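You operate a simulated robot arm through the tools that you are given. There is no shell and no other tool.

Carry out the task below with a simulated robot arm. There is one attempt and no reset: what you move stays moved.

## Task
Fill two housings on the steel peg board as the stack cards say.
Fine: white puck first, then blue disc.

The check looks at the end state, three seconds after you hand in, the way a careful person would. Anything else that was tipped, shoved, dropped, spilled or broken makes it a failure.

## Robot
A 6-joint arm with a two-finger gripper, fixed in place. Base frame: the origin is at the foot of the arm, x ahead of it, y to its left, z up; the work surface is at about z = 872. Lengths are in mm, angles in degrees, forces in N, time in s.
With the tool pointing down near the work surface it reaches from about 140 to 680 mm from the base axis. Its first joint turns from -66.0 to 66.0 degrees. Payload 2.45 kg.
The TCP is the grasp point between the finger pads, 30 mm short of the fingertips. In the tool frame z runs along the fingers and y along their closing line. Largest opening 106 mm; the body of the gripper starts 79 mm behind the TCP.
Orientation is told as [roll, pitch, yaw] about the base's x, y, z axes, in that order, counted from this pose: with the fingers straight down and closing along the base's y, the tool's x points along the base's -x, its y along +y and its z along -z.

## Interface
- The arm moves only by the tool servo_tool. Its argument "rows" is a list of rows, each a list of 7 numbers: the finger opening in mm, from 0 to 106, then the shift along the tool's x, y, z in mm, then the turn, a rotation vector about the tool's x, y, z in rad. In form: [[jaw, x, y, z, wx, wy, wz], ...]. A call has 1 to 20 rows; each row is the pose to reach, as a shift and turn from the pose commanded when the call began, along the tool's axes at that moment. A row lasts 0.2 s, in which the tool goes at most 50 mm and 8.6 degrees; a call with a longer step from one row to the next is refused whole, and so is a gripper value outside its range. Where a pose cannot be reached the arm comes as near as it can. A force on the tool above 40 N (or 10 N above the force at the start of the call, whichever is more), or a blocked arm, ends the call early, and 0.2 s more pass. Each finger travels about 153 mm/s and halts on what it meets, pressing with about 21 N; the grip force reading is that of the motor and also rises with nothing between the fingers. The clock runs only during rows and for 0.2 s after the last one: add rows that repeat a pose to give the fingers time. The reply holds the time, the measured pose of the TCP, the force on the tool along the base axes, the opening and the grip force, in the units named above and with some noise, with the torque about the TCP (base axes, N m) and any sound that the robot's microphone picked up.
- Cameras (640 x 400 px; columns grow to the right, rows downward): "scene" is fixed at [70.2, 430.9, 1398]; the picture's right is [-0.58, -0.82, 0.00], its down [-0.52, 0.36, -0.78] and it looks along [0.64, -0.45, -0.63] (base axes); focal length 341 px, centre (320, 200). "wrist" rides on the gripper at [76, -2, -106] in the tool frame; the picture's right is [0.02, 1.00, 0.00], its down [-0.78, 0.02, -0.62] and it looks along [-0.62, 0.01, 0.78] (tool axes); focal length 247 px, centre (320, 200). There is no depth. A picture from a camera that has moved, and an enlarged one, comes with that camera's place and axes in the base frame and with its lens.
- grab_frame(camera): a new picture of that camera. It takes no simulated time.
- inspect(camera, box): a new picture of the part [left, top, right, bottom] of that camera's present view, enlarged. It takes no simulated time.
- hand_in(): hands the job in; it is judged then, once.

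Nothing tells you positions but the pictures and the camera data. Unless the task says otherwise, let go and move clear before handing in.

The tools are called after "Request:" as name(argument=value, ...) on one line, values as JSON. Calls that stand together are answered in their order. servo_tool: Moves the arm, as the interface text tells. Its arguments: {"type":"object","properties":{"rows":{"type":"array","items":{"type":"array","items":{"type":"number"}}}},"required":["rows"]} The other tools are called the same way: grab_frame (camera) takes a picture; inspect (camera, box) takes an enlarged picture of a part of a camera's view; hand_in () hands the job in.

At the start:

```text
time: 0.0
eef_pos: [361.4, -25.4, 1134.7]
tcp_rot: [-0.1, -0.1, 0.1]
contact_force: [-0.1, 0.0, 0.4]
wrist_torque: [0.03, 0.03, 0.03]
opening: 106.1
gripper_force: 0.0
```

scene: 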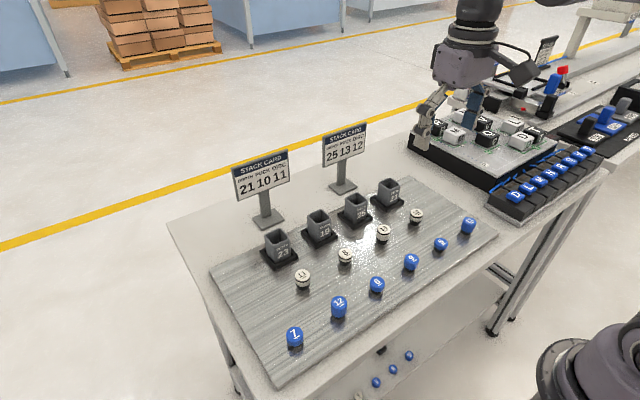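
wrist: 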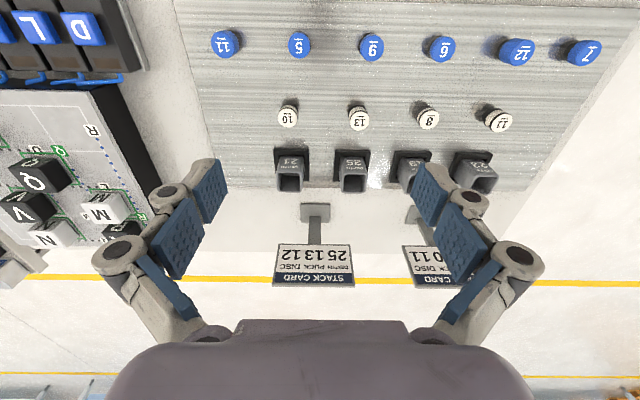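

I see a steel board with a row of grey housings, a row of white pucks and a row of blue discs, plus two stack cards. I'll look closer at the cards and labels first.

Request:
inspect(camera="scene", box=[220, 115, 380, 215])

Request:
inspect(camera="scene", box=[250, 165, 410, 265])

Request:
inspect(camera="scene", box=[270, 195, 490, 355])

Request:
inspect(camera="wrist", box=[190, 20, 400, 200])

Request:
inspect(camera="wrist", box=[400, 20, 610, 200])

Request:
inspect(camera="wrist", box=[260, 190, 460, 300])

```text
4.00 times, centred on (300, 165) of scene
camera zoom: at [70.2, 430.9, 1398.0], right [-0.58, -0.82, 0.0], down [-0.52, 0.36, -0.78], along [0.64, -0.45, -0.63], focal length 1365 px, centre (400, 340)
```

zoom: 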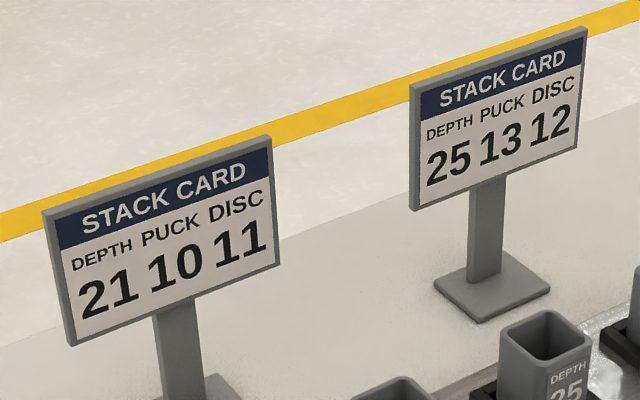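

```text
4.00 times, centred on (330, 215) of scene
camera zoom: at [70.2, 430.9, 1398.0], right [-0.58, -0.82, 0.0], down [-0.52, 0.36, -0.78], along [0.64, -0.45, -0.63], focal length 1365 px, centre (280, 140)
```

zoom: 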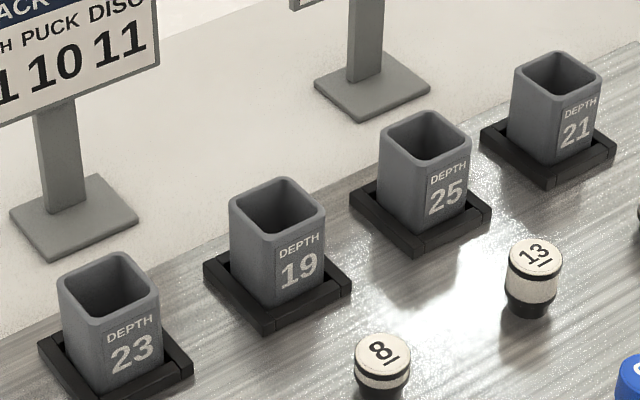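

```text
2.50 times, centred on (380, 275) of scene
camera zoom: at [70.2, 430.9, 1398.0], right [-0.58, -0.82, 0.0], down [-0.52, 0.36, -0.78], along [0.64, -0.45, -0.63], focal length 853 px, centre (170, 12)
```

zoom: 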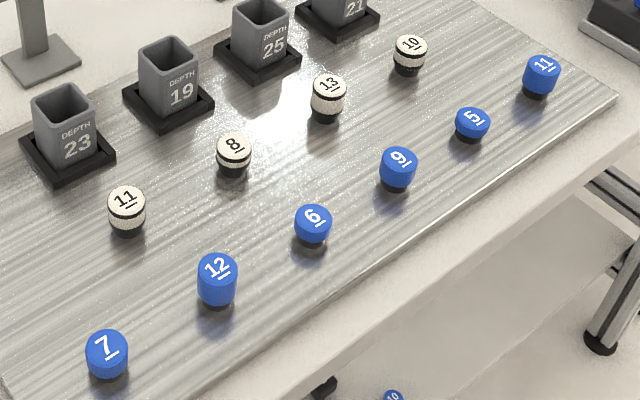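

```text
2.22 times, centred on (295, 110) of wrist
camera zoom: at [283.5, -27.8, 1240.4], right [-0.02, 1.0, 0.0], down [0.78, 0.02, 0.62], along [0.62, 0.01, -0.78], focal length 549 px, centre (376, 400)
```

zoom: 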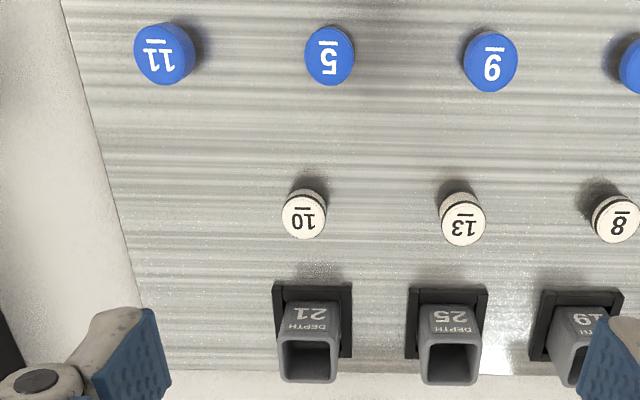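

```text
2.22 times, centred on (505, 110) of wrist
camera zoom: at [283.5, -27.8, 1240.4], right [-0.02, 1.0, 0.0], down [0.78, 0.02, 0.62], along [0.62, 0.01, -0.78], focal length 549 px, centre (-91, 400)
```

zoom: 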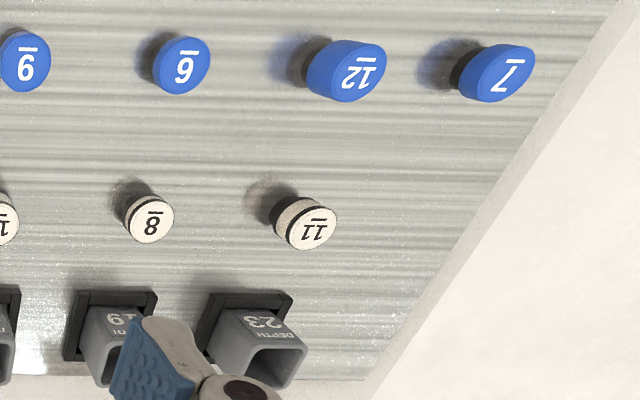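

```text
3.20 times, centred on (360, 245) of wrist
camera zoom: at [283.5, -27.8, 1240.4], right [-0.02, 1.0, 0.0], down [0.78, 0.02, 0.62], along [0.62, 0.01, -0.78], focal length 790 px, centre (192, 56)
```

zoom: 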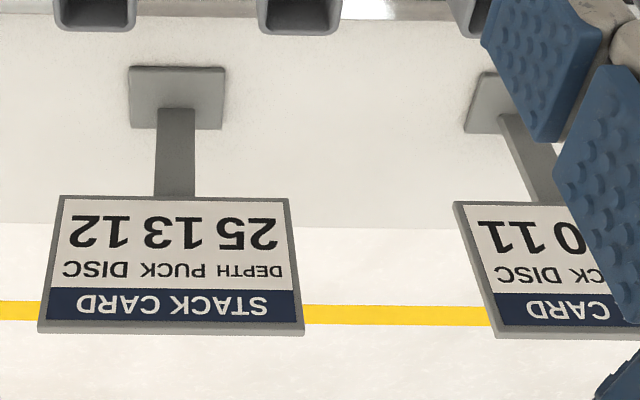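

The cards read: housing 21 takes puck 10 and disc 11; housing 25 takes puck 13 and disc 12. Rough positions are pucks near x≈411, discs near x≈322 and housings near x≈460. I'll move the wrist camera closer to measure properly.

Request:
servo_tool(rows=[[106, 5, 14, 29, 0, 0, 0], [106, 10, 28, 58, 0, 0, 0], [106, 16, 42, 87, 0, 0, 0], [106, 21, 55, 115, 0, 0, 0], [106, 21, 55, 115, 0, 0, 0]])

Request:
grab_frame(camera="wrist")

Request:
inspect(camera="wrist", box=[180, 60, 480, 240])

```text
time: 1.2
eef_pos: [339.8, 30.5, 1021.0]
tcp_rot: [0.0, 0.1, -0.1]
contact_force: [-0.1, -0.3, 0.7]
wrist_torque: [-0.03, 0.03, 0.02]
opening: 106.1
gripper_force: 0.0
```

```text
taken
camera wrist: at [262.3, 27.8, 1125.3], right [-0.02, 1.0, 0.0], down [0.78, 0.02, 0.62], along [0.62, 0.01, -0.78], focal length 247 px, centre (320, 200)
```

wrist: 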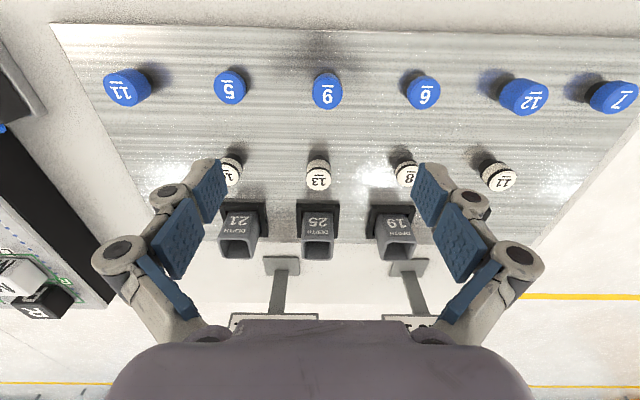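

```text
2.13 times, centred on (330, 150) of wrist
camera zoom: at [262.3, 27.8, 1125.3], right [-0.02, 1.0, 0.0], down [0.78, 0.02, 0.62], along [0.62, 0.01, -0.78], focal length 527 px, centre (299, 307)
```

zoom: 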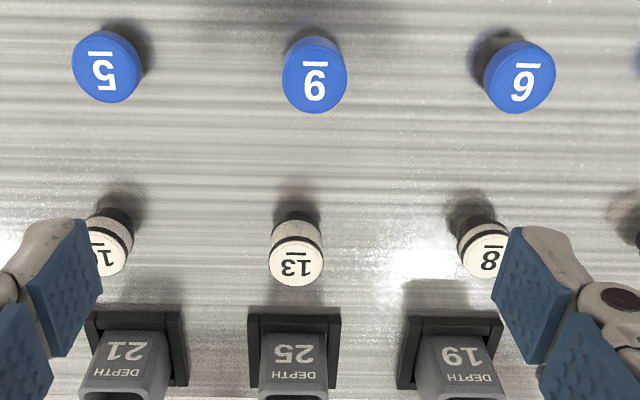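

Puck 13 is visible in front of housing 25. I'll zoom with the scene camera to see the pieces' shapes and how they stand.

Request:
inspect(camera="scene", box=[365, 205, 445, 255])

Request:
inspect(camera="scene", box=[430, 200, 510, 250])

Request:
inspect(camera="scene", box=[300, 280, 380, 330])

Request:
inspect(camera="scene", box=[330, 170, 410, 220])

Request:
grab_frame(camera="scene")

```text
8.00 times, centred on (405, 230) of scene
camera zoom: at [70.2, 430.9, 1398.0], right [-0.58, -0.82, 0.0], down [-0.52, 0.36, -0.78], along [0.64, -0.45, -0.63], focal length 2731 px, centre (-360, -40)
```

zoom: 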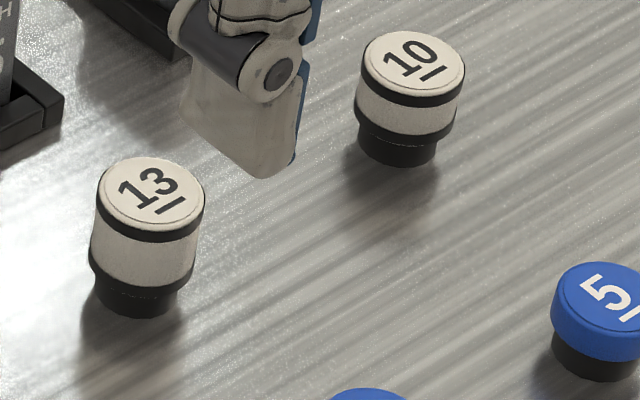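

```text
8.00 times, centred on (470, 225) of scene
camera zoom: at [70.2, 430.9, 1398.0], right [-0.58, -0.82, 0.0], down [-0.52, 0.36, -0.78], along [0.64, -0.45, -0.63], focal length 2731 px, centre (-880, 0)
```

zoom: 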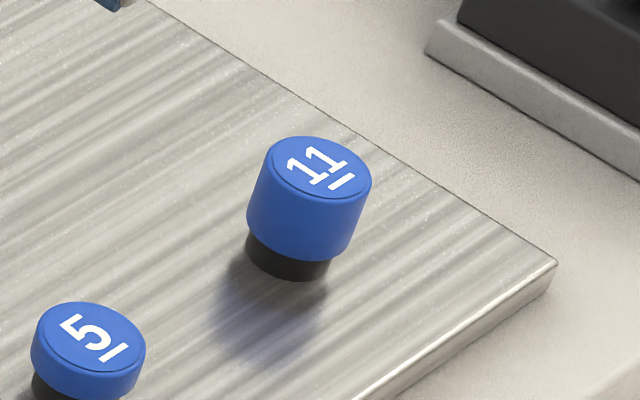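

```text
8.00 times, centred on (340, 305) of scene
camera zoom: at [70.2, 430.9, 1398.0], right [-0.58, -0.82, 0.0], down [-0.52, 0.36, -0.78], along [0.64, -0.45, -0.63], focal length 2731 px, centre (160, -640)
```

zoom: 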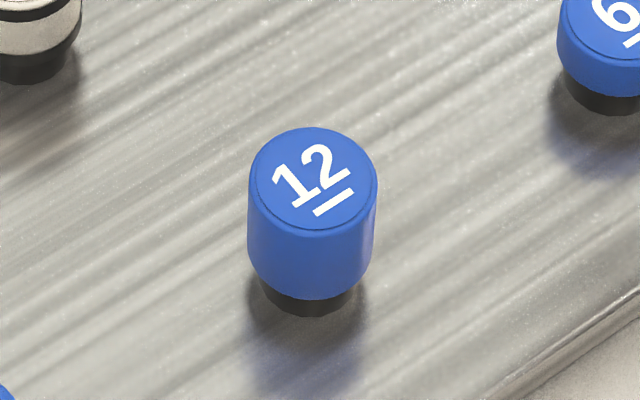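

```text
8.00 times, centred on (370, 195) of scene
camera zoom: at [70.2, 430.9, 1398.0], right [-0.58, -0.82, 0.0], down [-0.52, 0.36, -0.78], along [0.64, -0.45, -0.63], focal length 2731 px, centre (-80, 240)
```

zoom: 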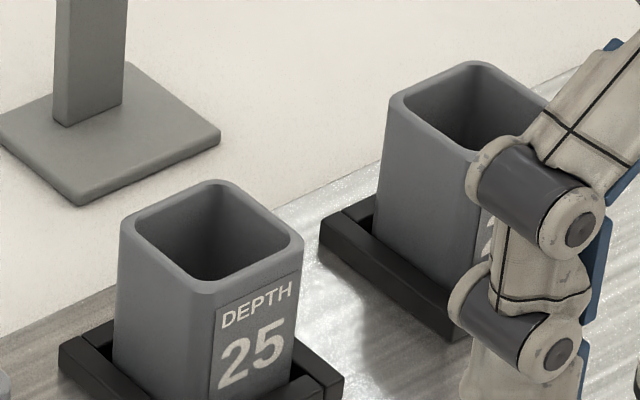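

```text
taken
```

scene: 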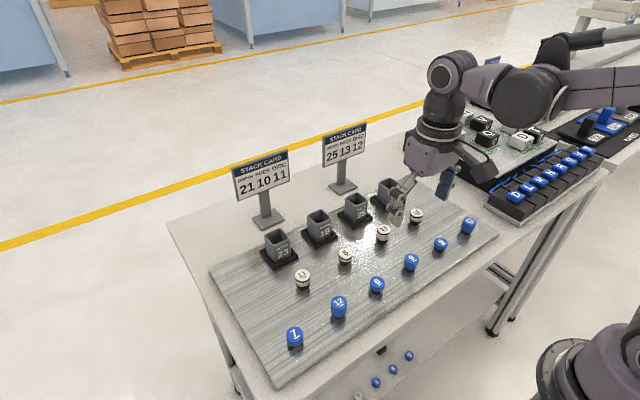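

Pieces sit on black pegs about 99 mm apart, and each has the label on top. I'll move forward to view puck 13 and housing 25 from a second viewpoint, to triangulate.

Request:
servo_tool(rows=[[106, -20, 0, -7, 0, 0, 0], [106, -40, 0, -14, 0, 0, 0], [106, -61, 0, -20, 0, 0, 0], [106, -61, 0, -20, 0, 0, 0]])

Request:
inspect(camera="wrist", box=[240, 80, 400, 180])

Request:
inspect(camera="wrist", box=[240, 150, 400, 250])

Request:
grab_frame(camera="wrist")

```text
time: 2.2
eef_pos: [401.2, 29.3, 1040.8]
tcp_rot: [0.0, 0.0, 0.0]
contact_force: [0.2, -0.3, 0.4]
wrist_torque: [0.01, 0.0, 0.03]
opening: 105.8
gripper_force: 0.0
```

```text
4.00 times, centred on (320, 130) of wrist
camera zoom: at [323.6, 27.0, 1145.8], right [-0.02, 1.0, 0.0], down [0.78, 0.02, 0.62], along [0.62, 0.01, -0.78], focal length 988 px, centre (320, 480)
```

zoom: 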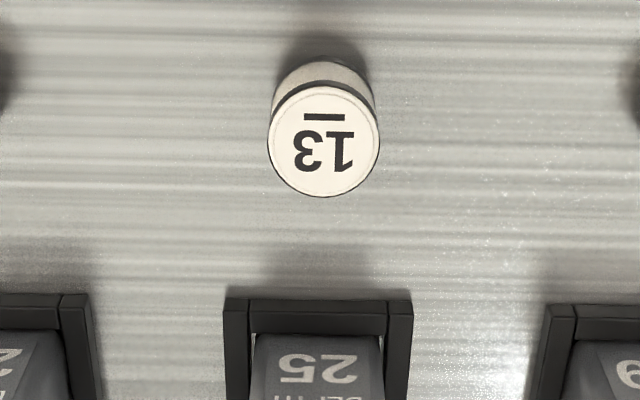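

```text
4.00 times, centred on (320, 200) of wrist
camera zoom: at [323.6, 27.0, 1145.8], right [-0.02, 1.0, 0.0], down [0.78, 0.02, 0.62], along [0.62, 0.01, -0.78], focal length 988 px, centre (320, 200)
```

zoom: 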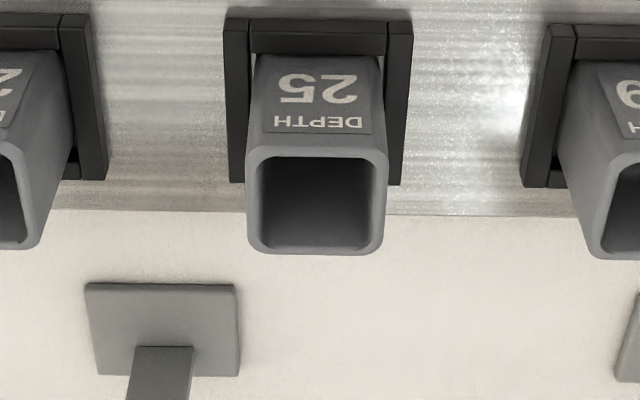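

```text
taken
camera wrist: at [323.6, 27.0, 1145.8], right [-0.02, 1.0, 0.0], down [0.78, 0.02, 0.62], along [0.62, 0.01, -0.78], focal length 247 px, centre (320, 200)
```

wrist: 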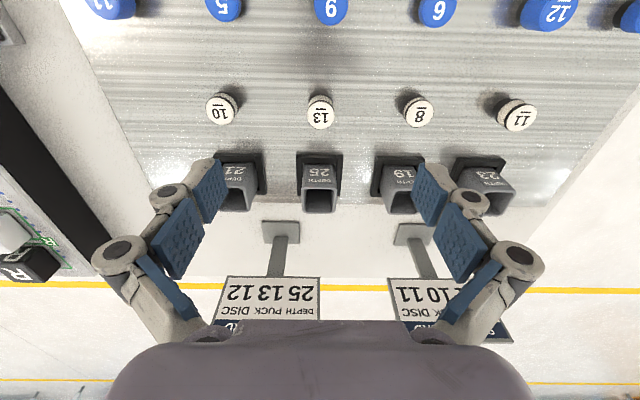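

Puck 13 triangulates to about (407.5, 29.5) with its top near z=910. Housing 25's mouth needs a better fix, so I'll take a lower, closer view of it.

Request:
servo_tool(rows=[[106, -16, 0, 16, 0, 0, 0], [106, -32, 0, 33, 0, 0, 0], [106, -49, 0, 50, 0, 0, 0], [106, -49, 0, 66, 0, 0, 0], [106, -49, 0, 66, 0, 0, 0]])

Request:
grab_frame(camera="wrist")

Request:
inspect(camera="wrist", box=[240, 130, 400, 230])

Request:
grab_frame(camera="scene")

```text
time: 3.4
eef_pos: [450.1, 29.1, 973.8]
tcp_rot: [0.0, 0.0, 0.1]
contact_force: [0.1, -0.4, 0.4]
wrist_torque: [0.01, 0.02, -0.03]
opening: 106.0
gripper_force: 0.1
```

```text
taken
camera wrist: at [372.8, 27.2, 1079.9], right [-0.02, 1.0, 0.0], down [0.78, 0.02, 0.62], along [0.62, 0.01, -0.78], focal length 247 px, centre (320, 200)
```

wrist: 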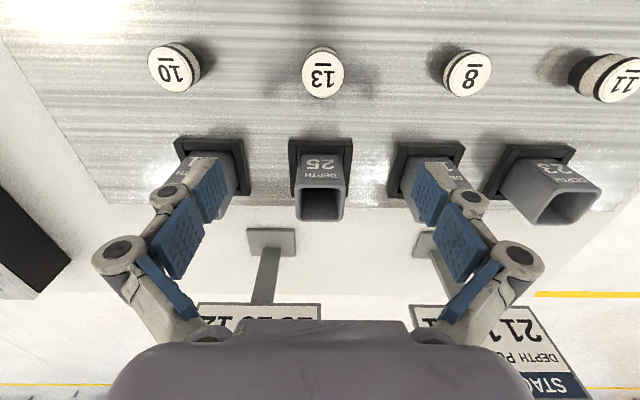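

```text
4.00 times, centred on (320, 180) of wrist
camera zoom: at [372.8, 27.2, 1079.9], right [-0.02, 1.0, 0.0], down [0.78, 0.02, 0.62], along [0.62, 0.01, -0.78], focal length 988 px, centre (320, 280)
```

zoom: 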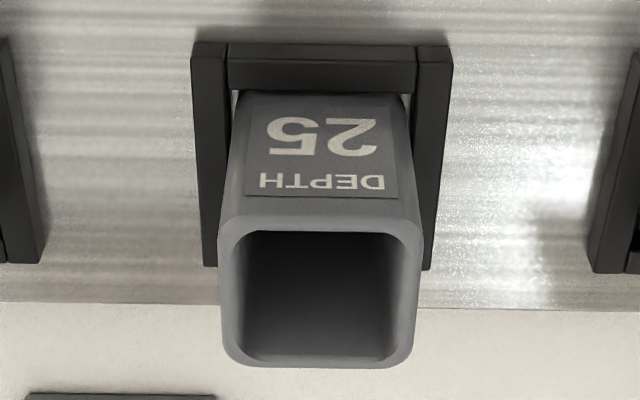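

```text
taken
```

scene: 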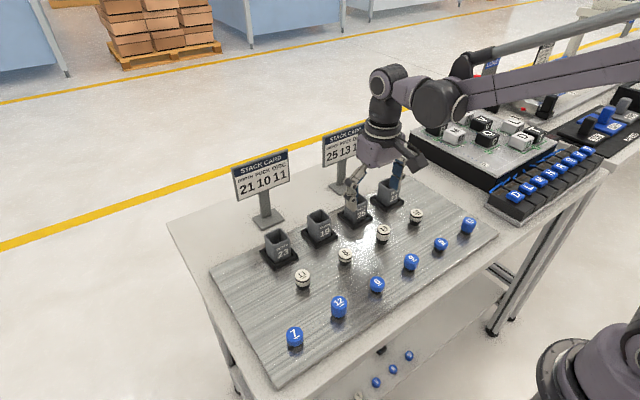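

Housing 25's mouth centre is about (496.5, 29.5, 930), with an opening of roughly 31 mm against a puck of about 27 mm. I'll hover over puck 13 with a narrower jaw and check alignment in the picture.

Request:
servo_tool(rows=[[80, 20, 0.3, 0, 0, 0, 0], [60, 41, 0.3, 0, 0, 0, 0], [60, 41, 0.3, 14, 0, 0, 0], [60, 41, 0.3, 14, 0, 0, 0]])

Request:
grab_frame(camera="wrist")

Request:
inspect(camera="wrist", box=[240, 110, 400, 210])

Request:
inspect(camera="scene", box=[335, 180, 431, 240])

```text
time: 4.4
eef_pos: [409.9, 29.6, 960.1]
tcp_rot: [0.0, 0.0, 0.1]
contact_force: [0.2, 0.0, 0.2]
wrist_torque: [0.0, 0.01, 0.01]
opening: 59.7
gripper_force: 0.0
```

```text
taken
camera wrist: at [331.2, 27.8, 1065.5], right [-0.02, 1.0, 0.0], down [0.78, 0.02, 0.62], along [0.62, 0.01, -0.78], focal length 247 px, centre (320, 200)
```

wrist: 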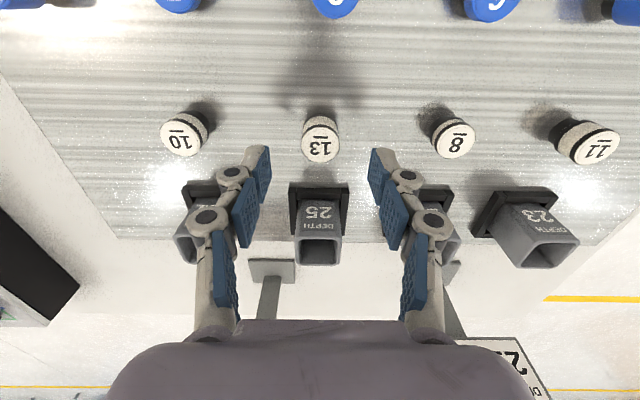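

```text
4.00 times, centred on (320, 160) of wrist
camera zoom: at [331.2, 27.8, 1065.5], right [-0.02, 1.0, 0.0], down [0.78, 0.02, 0.62], along [0.62, 0.01, -0.78], focal length 988 px, centre (320, 360)
```

zoom: 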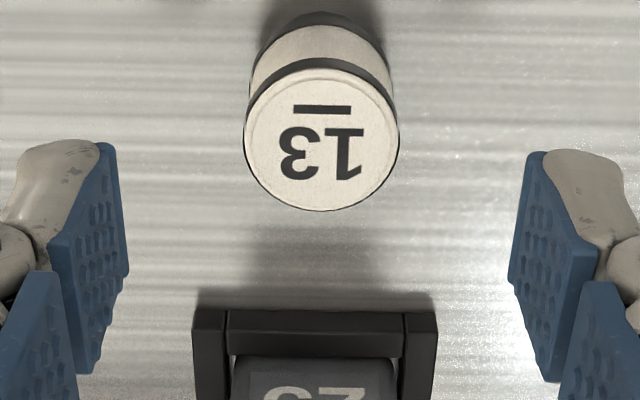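

```text
6.67 times, centred on (383, 210) of scene
camera zoom: at [70.2, 430.9, 1398.0], right [-0.58, -0.82, 0.0], down [-0.52, 0.36, -0.78], along [0.64, -0.45, -0.63], focal length 2276 px, centre (-100, 133)
```

zoom: 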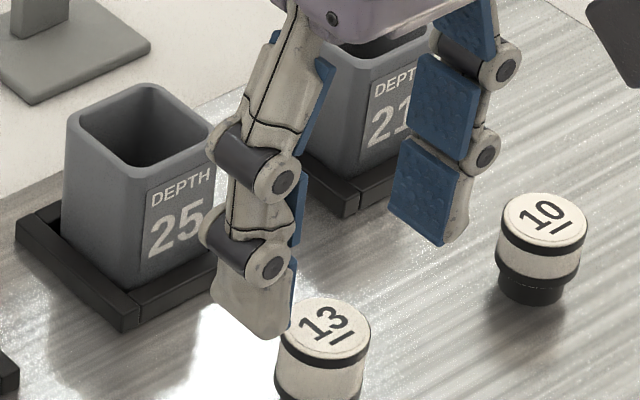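

The fingers line up with puck 13 in y, and x needs about 2 mm of correction. I'll descend so the tips cover only the top 8–10 mm of the puck, then check before closing.

Request:
servo_tool(rows=[[60, 2, 0, 0, 0, 0, 0], [60, 2, 0, 10, 0, 0, 0], [60, 2, 0, 20, 0, 0, 0], [60, 2, 0, 28, 0, 0, 0], [60, 2, 0, 28, 0, 0, 0]])

Request:
inspect(camera="wrist", box=[240, 110, 400, 210])

Request:
inspect(camera="scene", box=[343, 195, 423, 245])

```text
time: 5.6
eef_pos: [406.5, 30.1, 931.2]
tcp_rot: [-0.1, 0.0, 0.1]
contact_force: [-0.5, 0.4, 0.0]
wrist_torque: [0.0, 0.03, 0.02]
opening: 60.2
gripper_force: 0.0
```

```text
4.00 times, centred on (320, 160) of wrist
camera zoom: at [329.5, 27.8, 1037.1], right [-0.02, 1.0, 0.0], down [0.78, 0.02, 0.62], along [0.62, 0.01, -0.78], focal length 988 px, centre (320, 360)
```

zoom: 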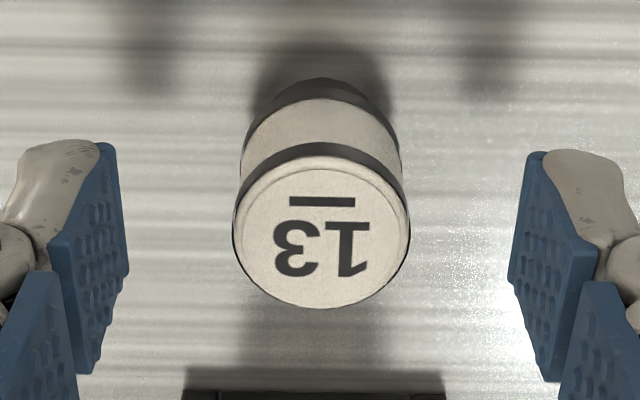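

```text
8.00 times, centred on (383, 220) of scene
camera zoom: at [70.2, 430.9, 1398.0], right [-0.58, -0.82, 0.0], down [-0.52, 0.36, -0.78], along [0.64, -0.45, -0.63], focal length 2731 px, centre (-184, 40)
```

zoom: 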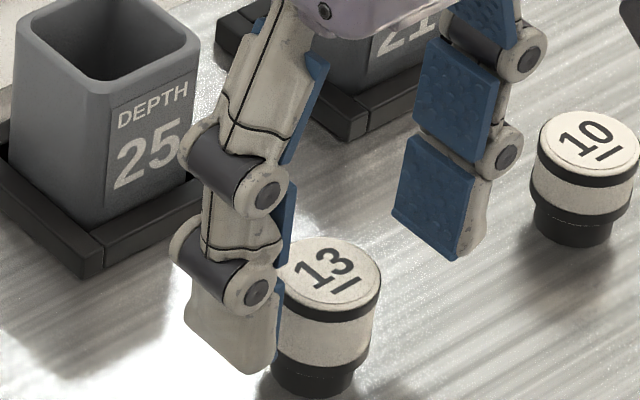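

The tips are level with the upper part of puck 13 and centred on it. I'll close the jaw gently now.

Request:
servo_tool(rows=[[45, 0, 0, 0, 0, 0, 0], [34, 0, 0, 0, 0, 0, 0], [26, 0, 0, 0, 0, 0, 0], [18, 0, 0, 0, 0, 0, 0], [15, 0, 0, 0, 0, 0, 0]])

Request:
inspect(camera="wrist", box=[240, 110, 400, 210])

Request:
inspect(camera="scene", box=[343, 195, 423, 245])

```text
time: 6.8
eef_pos: [405.7, 30.8, 931.7]
tcp_rot: [0.0, 0.0, 0.1]
contact_force: [0.3, 0.0, -0.2]
wrist_torque: [-0.02, -0.03, 0.0]
opening: 24.3
gripper_force: 21.5
```

```text
4.00 times, centred on (320, 160) of wrist
camera zoom: at [329.4, 27.8, 1037.3], right [-0.02, 1.0, 0.0], down [0.78, 0.02, 0.62], along [0.62, 0.01, -0.78], focal length 988 px, centre (320, 360)
```

zoom: 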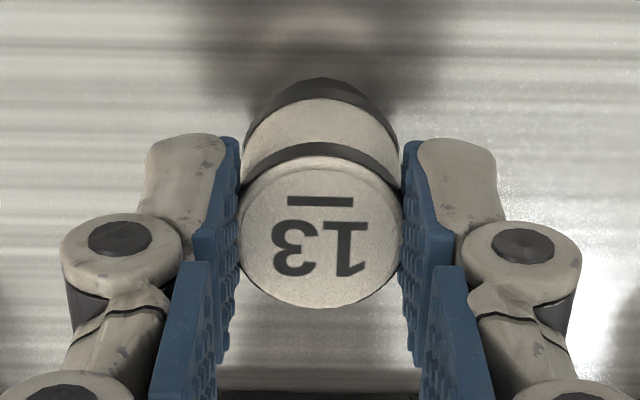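

```text
8.00 times, centred on (383, 220) of scene
camera zoom: at [70.2, 430.9, 1398.0], right [-0.58, -0.82, 0.0], down [-0.52, 0.36, -0.78], along [0.64, -0.45, -0.63], focal length 2731 px, centre (-184, 40)
```

zoom: 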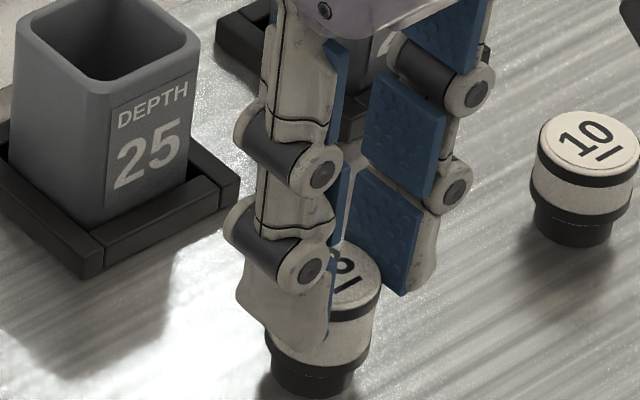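

Puck 13 is gripped at its top, with opening 24.3 mm and grip force 21.5 N. I'll lift it straight off the peg slowly and look at it.

Request:
servo_tool(rows=[[15, 0, 0, -4, 0, 0, 0], [15, 0, 0, -10, 0, 0, 0], [15, 0, 0, -20, 0, 0, 0], [15, 0, 0, -32, 0, 0, 0], [15, 0, 0, -46, 0, 0, 0], [15, 0, 0, -55, 0, 0, 0], [15, 0, 0, -55, 0, 0, 0]])

Request:
grab_frame(camera="wrist")

Request:
inspect(camera="wrist", box=[240, 110, 400, 210])

Request:
inspect(camera="scene", box=[343, 175, 439, 235])

```text
time: 8.4
eef_pos: [406.7, 29.7, 986.1]
tcp_rot: [0.1, 0.1, 0.1]
contact_force: [0.6, -0.5, 0.0]
wrist_torque: [0.01, 0.03, 0.02]
opening: 24.2
gripper_force: 20.5
```

```text
taken
camera wrist: at [329.7, 27.9, 1092.1], right [-0.02, 1.0, 0.0], down [0.78, 0.02, 0.62], along [0.62, 0.01, -0.78], focal length 247 px, centre (320, 200)
```

wrist: 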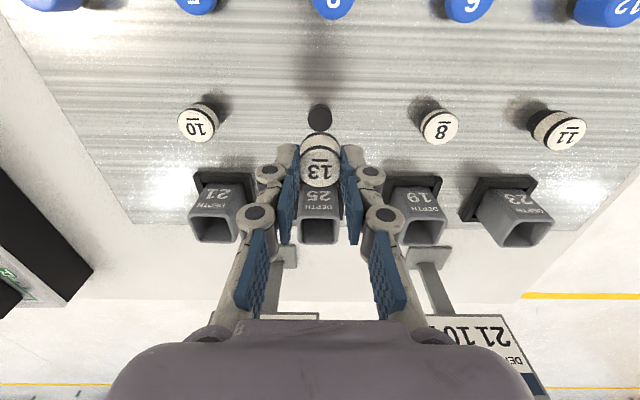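

```text
4.00 times, centred on (320, 160) of wrist
camera zoom: at [329.7, 27.9, 1092.1], right [-0.02, 1.0, 0.0], down [0.78, 0.02, 0.62], along [0.62, 0.01, -0.78], focal length 988 px, centre (320, 360)
```

zoom: 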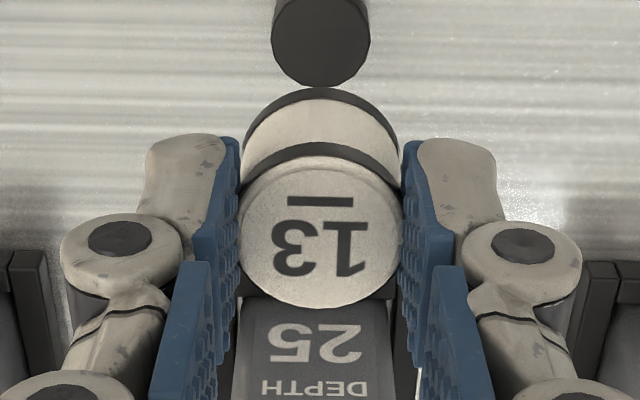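

```text
6.67 times, centred on (391, 205) of scene
camera zoom: at [70.2, 430.9, 1398.0], right [-0.58, -0.82, 0.0], down [-0.52, 0.36, -0.78], along [0.64, -0.45, -0.63], focal length 2276 px, centre (-153, 167)
```

zoom: 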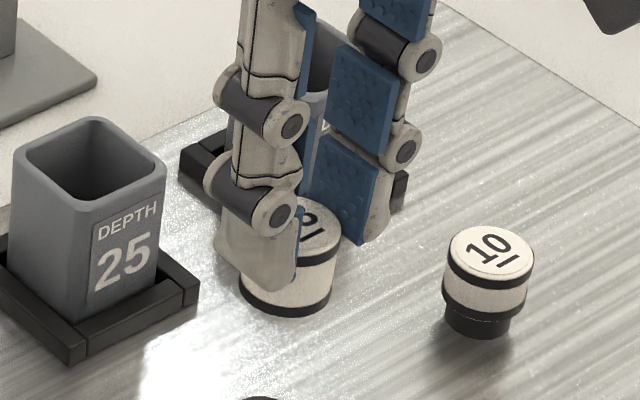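

Puck 13 came off upright, with about 7 mm gripped and its bottom about 16 mm below the fingertips. Next I'll rise a bit more and carry it over housing 25 at x≈496.5.

Request:
servo_tool(rows=[[15, 0, 0, -10, 0, 0, 0], [15, -10, 0, -20, 0, 0, 0], [15, -30, 0, -20, 0, 0, 0], [15, -50, 0, -20, 0, 0, 0], [15, -70, 0, -20, 0, 0, 0], [15, -84, 0, -20, 0, 0, 0], [15, -89, 0, -20, 0, 0, 0], [15, -89, 0, -20, 0, 0, 0]])

Request:
inspect(camera="wrist", box=[240, 80, 400, 180])

Request:
inspect(camera="scene", box=[315, 160, 411, 220])

Request:
grab_frame(camera="scene")

```text
time: 10.2
eef_pos: [495.6, 29.8, 1006.5]
tcp_rot: [0.0, 0.0, 0.1]
contact_force: [0.1, -0.4, -0.8]
wrist_torque: [-0.04, -0.02, 0.01]
opening: 24.3
gripper_force: 20.9
```

```text
4.00 times, centred on (320, 130) of wrist
camera zoom: at [418.5, 27.6, 1112.4], right [-0.02, 1.0, 0.0], down [0.78, 0.02, 0.62], along [0.62, 0.01, -0.78], focal length 988 px, centre (320, 480)
```

zoom: 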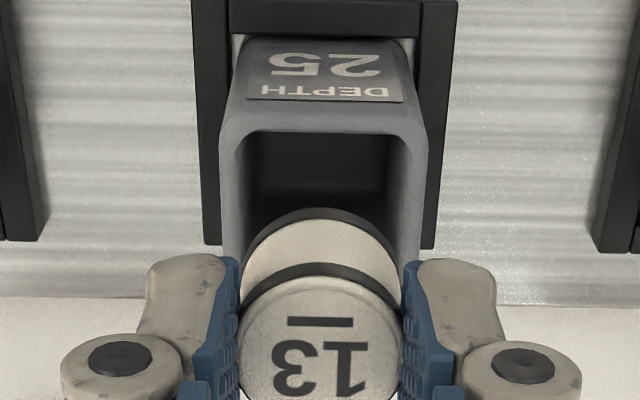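

```text
6.67 times, centred on (363, 190) of scene
camera zoom: at [70.3, 430.9, 1398.0], right [-0.58, -0.82, 0.0], down [-0.52, 0.36, -0.78], along [0.64, -0.45, -0.63], focal length 2276 px, centre (33, 267)
```

zoom: 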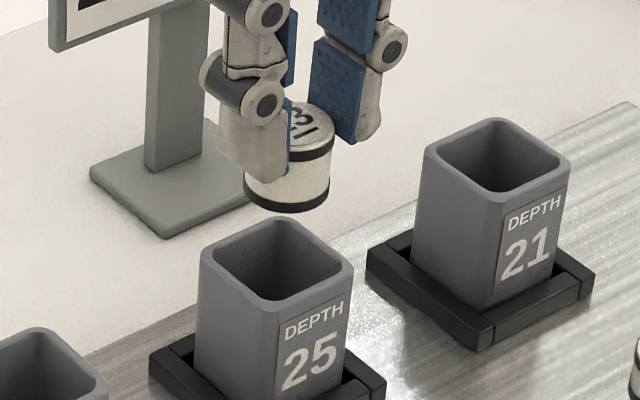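

```text
taken
```

scene: 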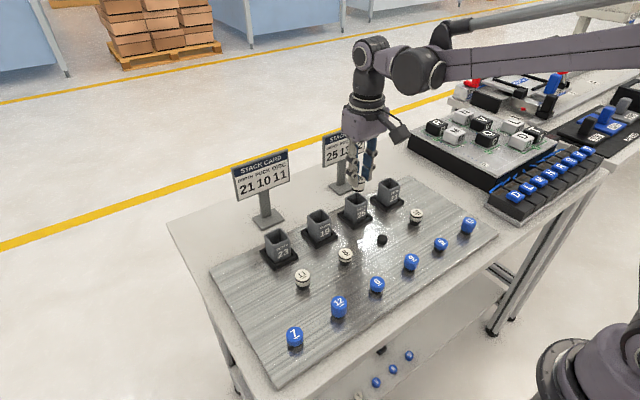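

Puck 13 is above housing 25 and y matches within about 0.5 mm; x looks 1–2 mm short. I'll shift +1.5 mm in x, lower to a few mm above the rim, and compare again where parallax is small.

Request:
servo_tool(rows=[[15, -1.5, 0, 8, 0, 0, 0], [15, -1.5, 0, 16, 0, 0, 0], [15, -1.5, 0, 22, 0, 0, 0], [15, -1.5, 0, 26, 0, 0, 0], [15, -1.5, 0, 26, 0, 0, 0]])

Request:
inspect(camera="wrist", box=[256, 100, 384, 180])

Request:
inspect(camera="scene", box=[325, 165, 389, 205])

```text
time: 11.4
eef_pos: [497.3, 30.5, 980.1]
tcp_rot: [0.1, 0.0, 0.1]
contact_force: [-0.6, -0.2, 0.1]
wrist_torque: [0.0, 0.03, 0.0]
opening: 24.2
gripper_force: 20.4
```

```text
5.00 times, centred on (320, 140) of wrist
camera zoom: at [419.8, 27.7, 1086.1], right [-0.02, 1.0, 0.0], down [0.78, 0.02, 0.62], along [0.62, 0.01, -0.78], focal length 1235 px, centre (320, 500)
```

zoom: 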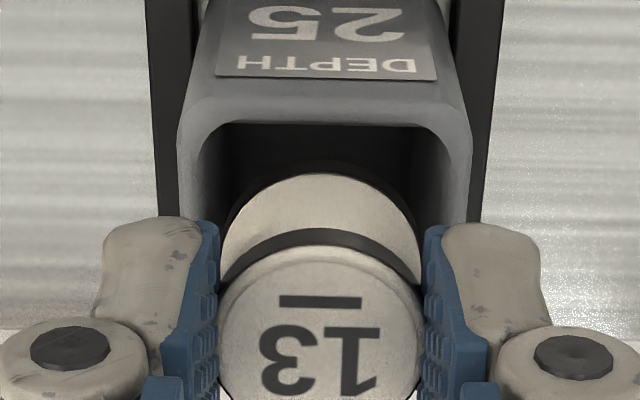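

```text
10.00 times, centred on (357, 185) of scene
camera zoom: at [70.2, 430.9, 1398.0], right [-0.58, -0.82, 0.0], down [-0.52, 0.36, -0.78], along [0.64, -0.45, -0.63], focal length 3413 px, centre (-50, 350)
```

zoom: 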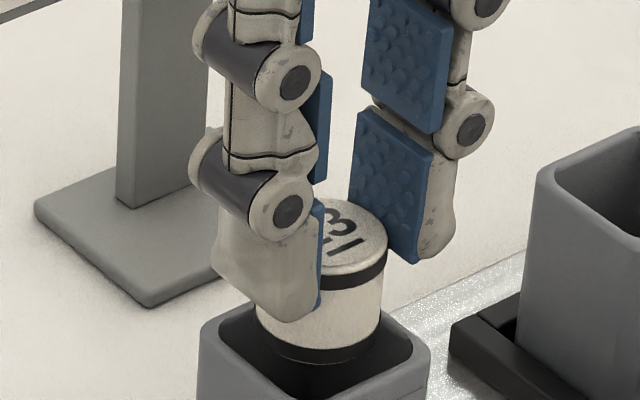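

Close to the rim, the puck looks well placed over the mouth. I'll take wider crops of both views to compare the edges.

Request:
inspect(camera="scene", box=[325, 180, 389, 220])

Request:
inspect(camera="wrist", box=[288, 105, 352, 145])

```text
10.00 times, centred on (357, 200) of scene
camera zoom: at [70.2, 430.9, 1398.0], right [-0.58, -0.82, 0.0], down [-0.52, 0.36, -0.78], along [0.64, -0.45, -0.63], focal length 3413 px, centre (-50, 200)
```

zoom: 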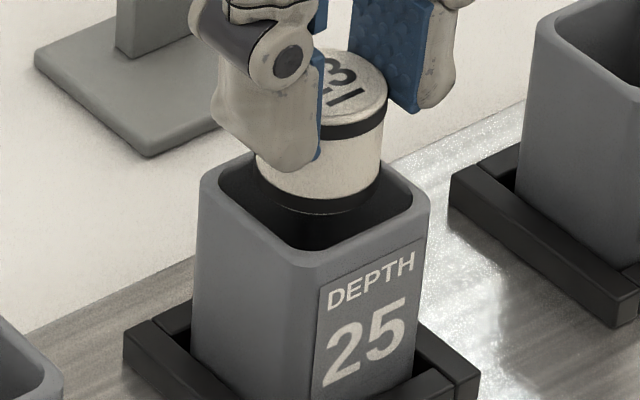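

```text
10.00 times, centred on (320, 125) of wrist
camera zoom: at [419.8, 27.7, 1086.1], right [-0.02, 1.0, 0.0], down [0.78, 0.02, 0.62], along [0.62, 0.01, -0.78], focal length 2470 px, centre (320, 950)
```

zoom: 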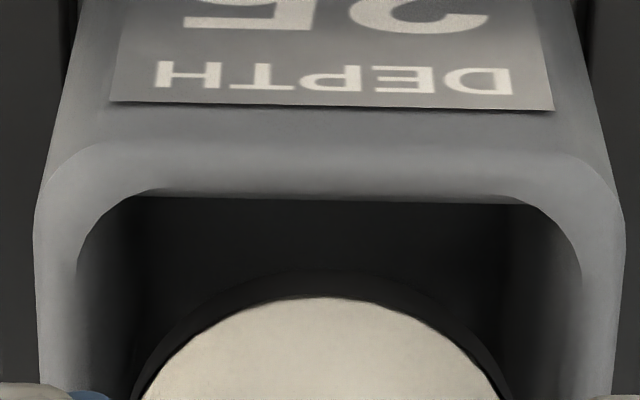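

In both views the puck is centred over the mouth within about 0.5 mm, and its bottom is about 4 mm above the rim. I'll nudge y by +0.3 mm, go down 9 mm slowly and check the force.

Request:
servo_tool(rows=[[15, 0, 0.3, 0, 0, 0, 0], [15, 0, 0.3, 2, 0, 0, 0], [15, 0, 0.3, 4, 0, 0, 0], [15, 0, 0.3, 5.5, 0, 0, 0], [15, 0, 0.3, 7, 0, 0, 0], [15, 0, 0.3, 8, 0, 0, 0], [15, 0, 0.3, 9, 0, 0, 0], [15, 0, 0.3, 9, 0, 0, 0]])

Request:
inspect(camera="scene", box=[325, 180, 389, 220])

Request:
inspect(camera="wrist", box=[256, 100, 384, 180])

```text
time: 13.2
eef_pos: [498.4, 29.4, 972.1]
tcp_rot: [0.0, 0.0, 0.0]
contact_force: [-0.2, -0.8, 0.0]
wrist_torque: [0.02, -0.01, -0.03]
opening: 24.4
gripper_force: 21.2
```

```text
10.00 times, centred on (357, 200) of scene
camera zoom: at [70.2, 430.9, 1398.0], right [-0.58, -0.82, 0.0], down [-0.52, 0.36, -0.78], along [0.64, -0.45, -0.63], focal length 3413 px, centre (-50, 200)
```

zoom: 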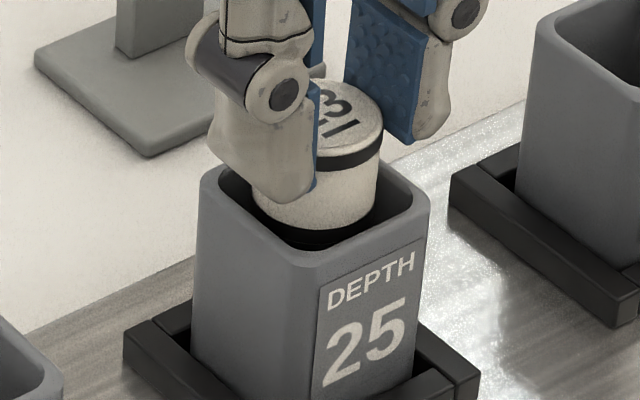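

```text
5.00 times, centred on (320, 140) of wrist
camera zoom: at [420.2, 27.8, 1077.5], right [-0.02, 1.0, 0.0], down [0.78, 0.02, 0.62], along [0.62, 0.01, -0.78], focal length 1235 px, centre (320, 500)
```

zoom: 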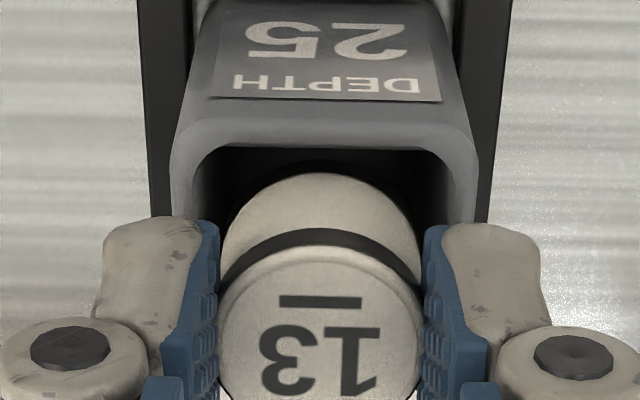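

No contact, and the puck's bottom has entered the mouth cleanly. I'll go down another 8 mm so the tips stay just above the rim.

Request:
servo_tool(rows=[[15, 0, 0, 2, 0, 0, 0], [15, 0, 0, 4, 0, 0, 0], [15, 0, 0, 5.5, 0, 0, 0], [15, 0, 0, 7, 0, 0, 0], [15, 0, 0, 8, 0, 0, 0], [15, 0, 0, 8, 0, 0, 0]])

Request:
inspect(camera="scene", box=[325, 180, 389, 220])

Request:
inspect(camera="wrist", box=[256, 100, 384, 180])

```text
time: 14.6
eef_pos: [497.2, 29.6, 964.1]
tcp_rot: [-0.1, 0.0, 0.1]
contact_force: [0.3, -0.2, 0.4]
wrist_torque: [-0.01, 0.0, 0.01]
opening: 24.1
gripper_force: 21.4
```

```text
10.00 times, centred on (357, 200) of scene
camera zoom: at [70.2, 430.9, 1398.0], right [-0.58, -0.82, 0.0], down [-0.52, 0.36, -0.78], along [0.64, -0.45, -0.63], focal length 3413 px, centre (-50, 200)
```

zoom: 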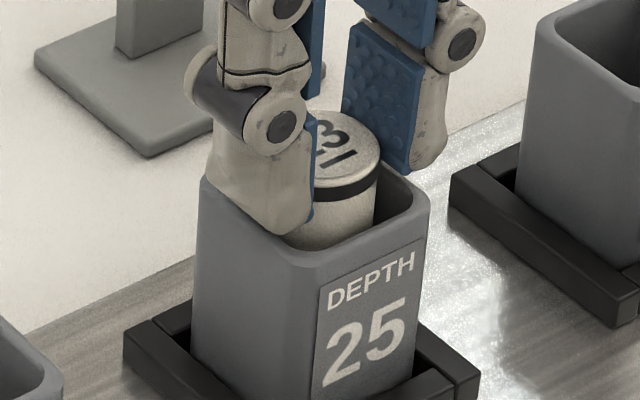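

```text
5.00 times, centred on (320, 140) of wrist
camera zoom: at [419.9, 28.0, 1069.4], right [-0.02, 1.0, 0.0], down [0.78, 0.02, 0.62], along [0.62, 0.01, -0.78], focal length 1235 px, centre (320, 500)
```

zoom: 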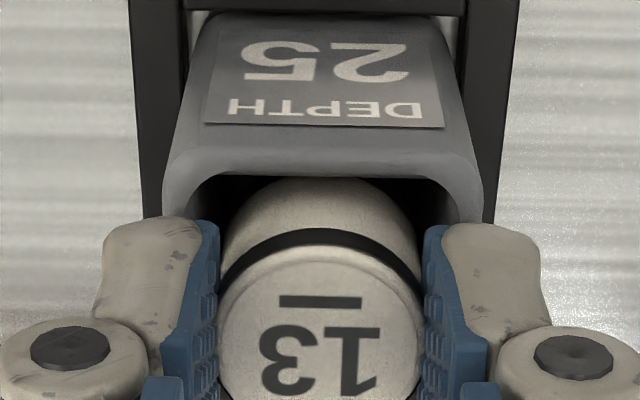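

The puck is well inside the mouth with no force, and the tips sit about 3 mm above the rim. I'll release it, rise, and look.

Request:
servo_tool(rows=[[50, 0, 0, 0, 0, 0, 0], [50, 0, 0, 0, 0, 0, 0], [50, 0, 0, 0, 0, 0, 0], [50, 0, 0, -15, 0, 0, 0], [50, 10, 0, -35, 0, 0, 0], [50, 30, 0, -50, 0, 0, 0], [50, 30, 0, -50, 0, 0, 0]])

Request:
inspect(camera="scene", box=[325, 180, 389, 220])

Request:
inspect(camera="wrist", box=[256, 100, 384, 180])

Request:
grab_frame(camera="wrist")

```text
time: 16.2
eef_pos: [467.9, 31.0, 1013.6]
tcp_rot: [0.0, 0.0, 0.2]
contact_force: [-0.9, -0.3, -0.1]
wrist_torque: [-0.02, 0.01, -0.02]
opening: 50.5
gripper_force: 0.2
```

```text
10.00 times, centred on (357, 200) of scene
camera zoom: at [70.2, 430.9, 1398.0], right [-0.58, -0.82, 0.0], down [-0.52, 0.36, -0.78], along [0.64, -0.45, -0.63], focal length 3413 px, centre (-50, 200)
```

zoom: 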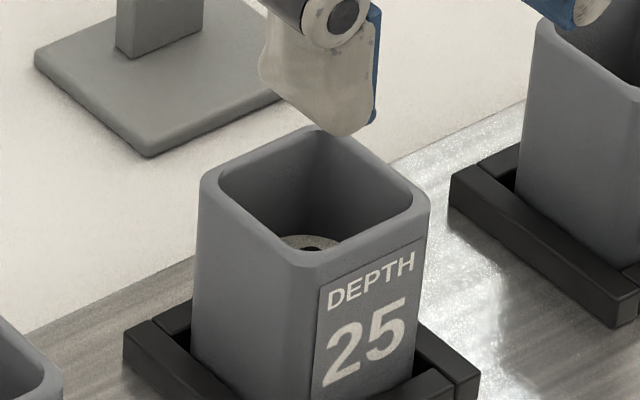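

```text
5.00 times, centred on (320, 140) of wrist
camera zoom: at [390.1, 28.6, 1119.5], right [-0.02, 1.0, 0.0], down [0.78, 0.02, 0.62], along [0.62, 0.01, -0.78], focal length 1235 px, centre (320, 500)
```

zoom: 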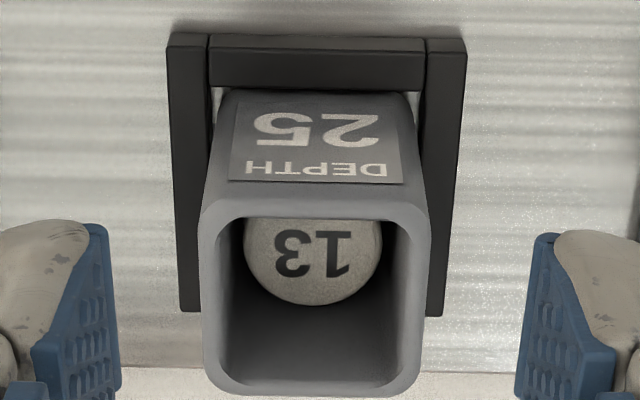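

```text
taken
camera wrist: at [390.1, 28.6, 1119.5], right [-0.02, 1.0, 0.0], down [0.78, 0.02, 0.62], along [0.62, 0.01, -0.78], focal length 247 px, centre (320, 200)
```

wrist: 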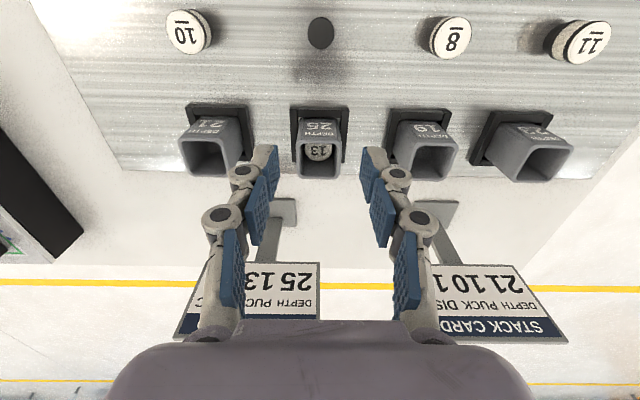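

Puck 13 dropped flat to the bottom of housing 25. Now for disc 12, which I place near (321, 203); I'll move over there at a safe height.

Request:
servo_tool(rows=[[60, 10, 10, -2, 0, 0, 0], [60, 35, 34, -5, 0, 0, 0], [60, 60, 59, -5, 0, 0, 0], [60, 86, 84, -5, 0, 0, 0], [60, 112, 109, -5, 0, 0, 0], [60, 138, 134, -5, 0, 0, 0], [60, 162, 158, -5, 0, 0, 0], [60, 174, 169, -2, 0, 0, 0], [60, 178, 173, 0, 0, 0, 0], [60, 178, 173, 0, 0, 0, 0]])

Request:
grab_frame(camera="wrist")

Request:
inspect(camera="wrist", box=[256, 110, 384, 190])

```text
time: 18.4
eef_pos: [289.5, 202.0, 1014.0]
tcp_rot: [0.0, 0.0, 0.1]
contact_force: [0.0, -0.5, -0.4]
wrist_torque: [-0.01, -0.02, 0.0]
opening: 60.0
gripper_force: 0.0
```

```text
taken
camera wrist: at [211.7, 200.7, 1119.2], right [-0.02, 1.0, 0.0], down [0.78, 0.02, 0.62], along [0.62, 0.01, -0.78], focal length 247 px, centre (320, 200)
```

wrist: 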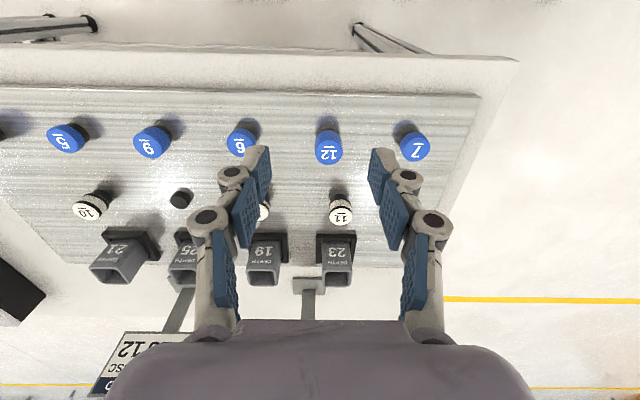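

```text
5.00 times, centred on (320, 150) of wrist
camera zoom: at [211.7, 200.7, 1119.2], right [-0.02, 1.0, 0.0], down [0.78, 0.02, 0.62], along [0.62, 0.01, -0.78], focal length 1235 px, centre (320, 450)
```

zoom: 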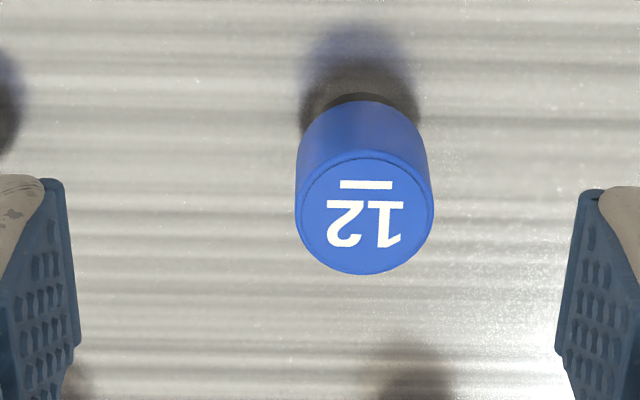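

Disc 12 is at about (322, 212), with its top near z≈907. I'll hover above it and check alignment.

Request:
servo_tool(rows=[[60, -16, 5, 5, 0, 0, 0], [60, -32.6, 9.4, 15, 0, 0, 0], [60, -32.6, 9.4, 35, 0, 0, 0], [60, -32.6, 9.4, 50, 0, 0, 0], [60, -32.6, 9.4, 53, 0, 0, 0], [60, -32.6, 9.4, 53, 0, 0, 0]])

Request:
inspect(camera="wrist", box=[240, 110, 400, 210])

Request:
inspect(camera="scene", box=[300, 260, 396, 320])

```text
time: 19.8
eef_pos: [321.8, 212.6, 961.5]
tcp_rot: [0.0, 0.0, 0.1]
contact_force: [0.0, 0.1, -0.2]
wrist_torque: [0.01, -0.01, 0.0]
opening: 60.1
gripper_force: 0.0
```

```text
4.00 times, centred on (320, 160) of wrist
camera zoom: at [244.6, 210.1, 1066.3], right [-0.02, 1.0, 0.0], down [0.78, 0.02, 0.62], along [0.62, 0.01, -0.78], focal length 988 px, centre (320, 360)
```

zoom: 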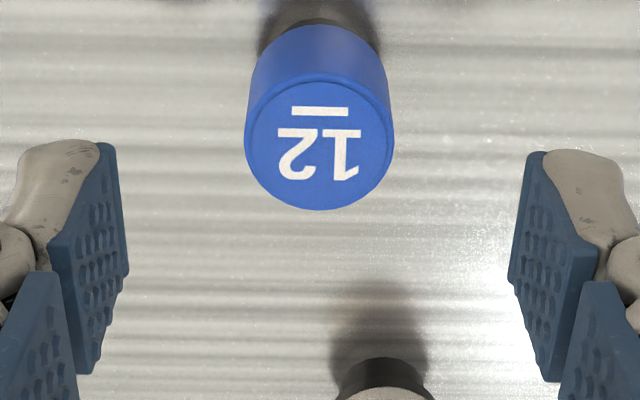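

```text
6.67 times, centred on (348, 290) of scene
camera zoom: at [70.2, 430.9, 1398.0], right [-0.58, -0.82, 0.0], down [-0.52, 0.36, -0.78], along [0.64, -0.45, -0.63], focal length 2276 px, centre (133, -400)
```

zoom: 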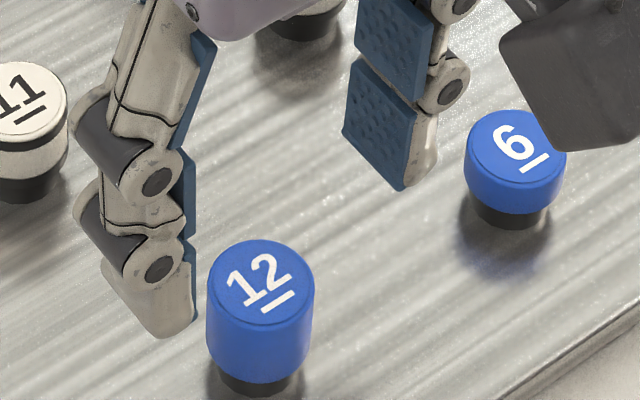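

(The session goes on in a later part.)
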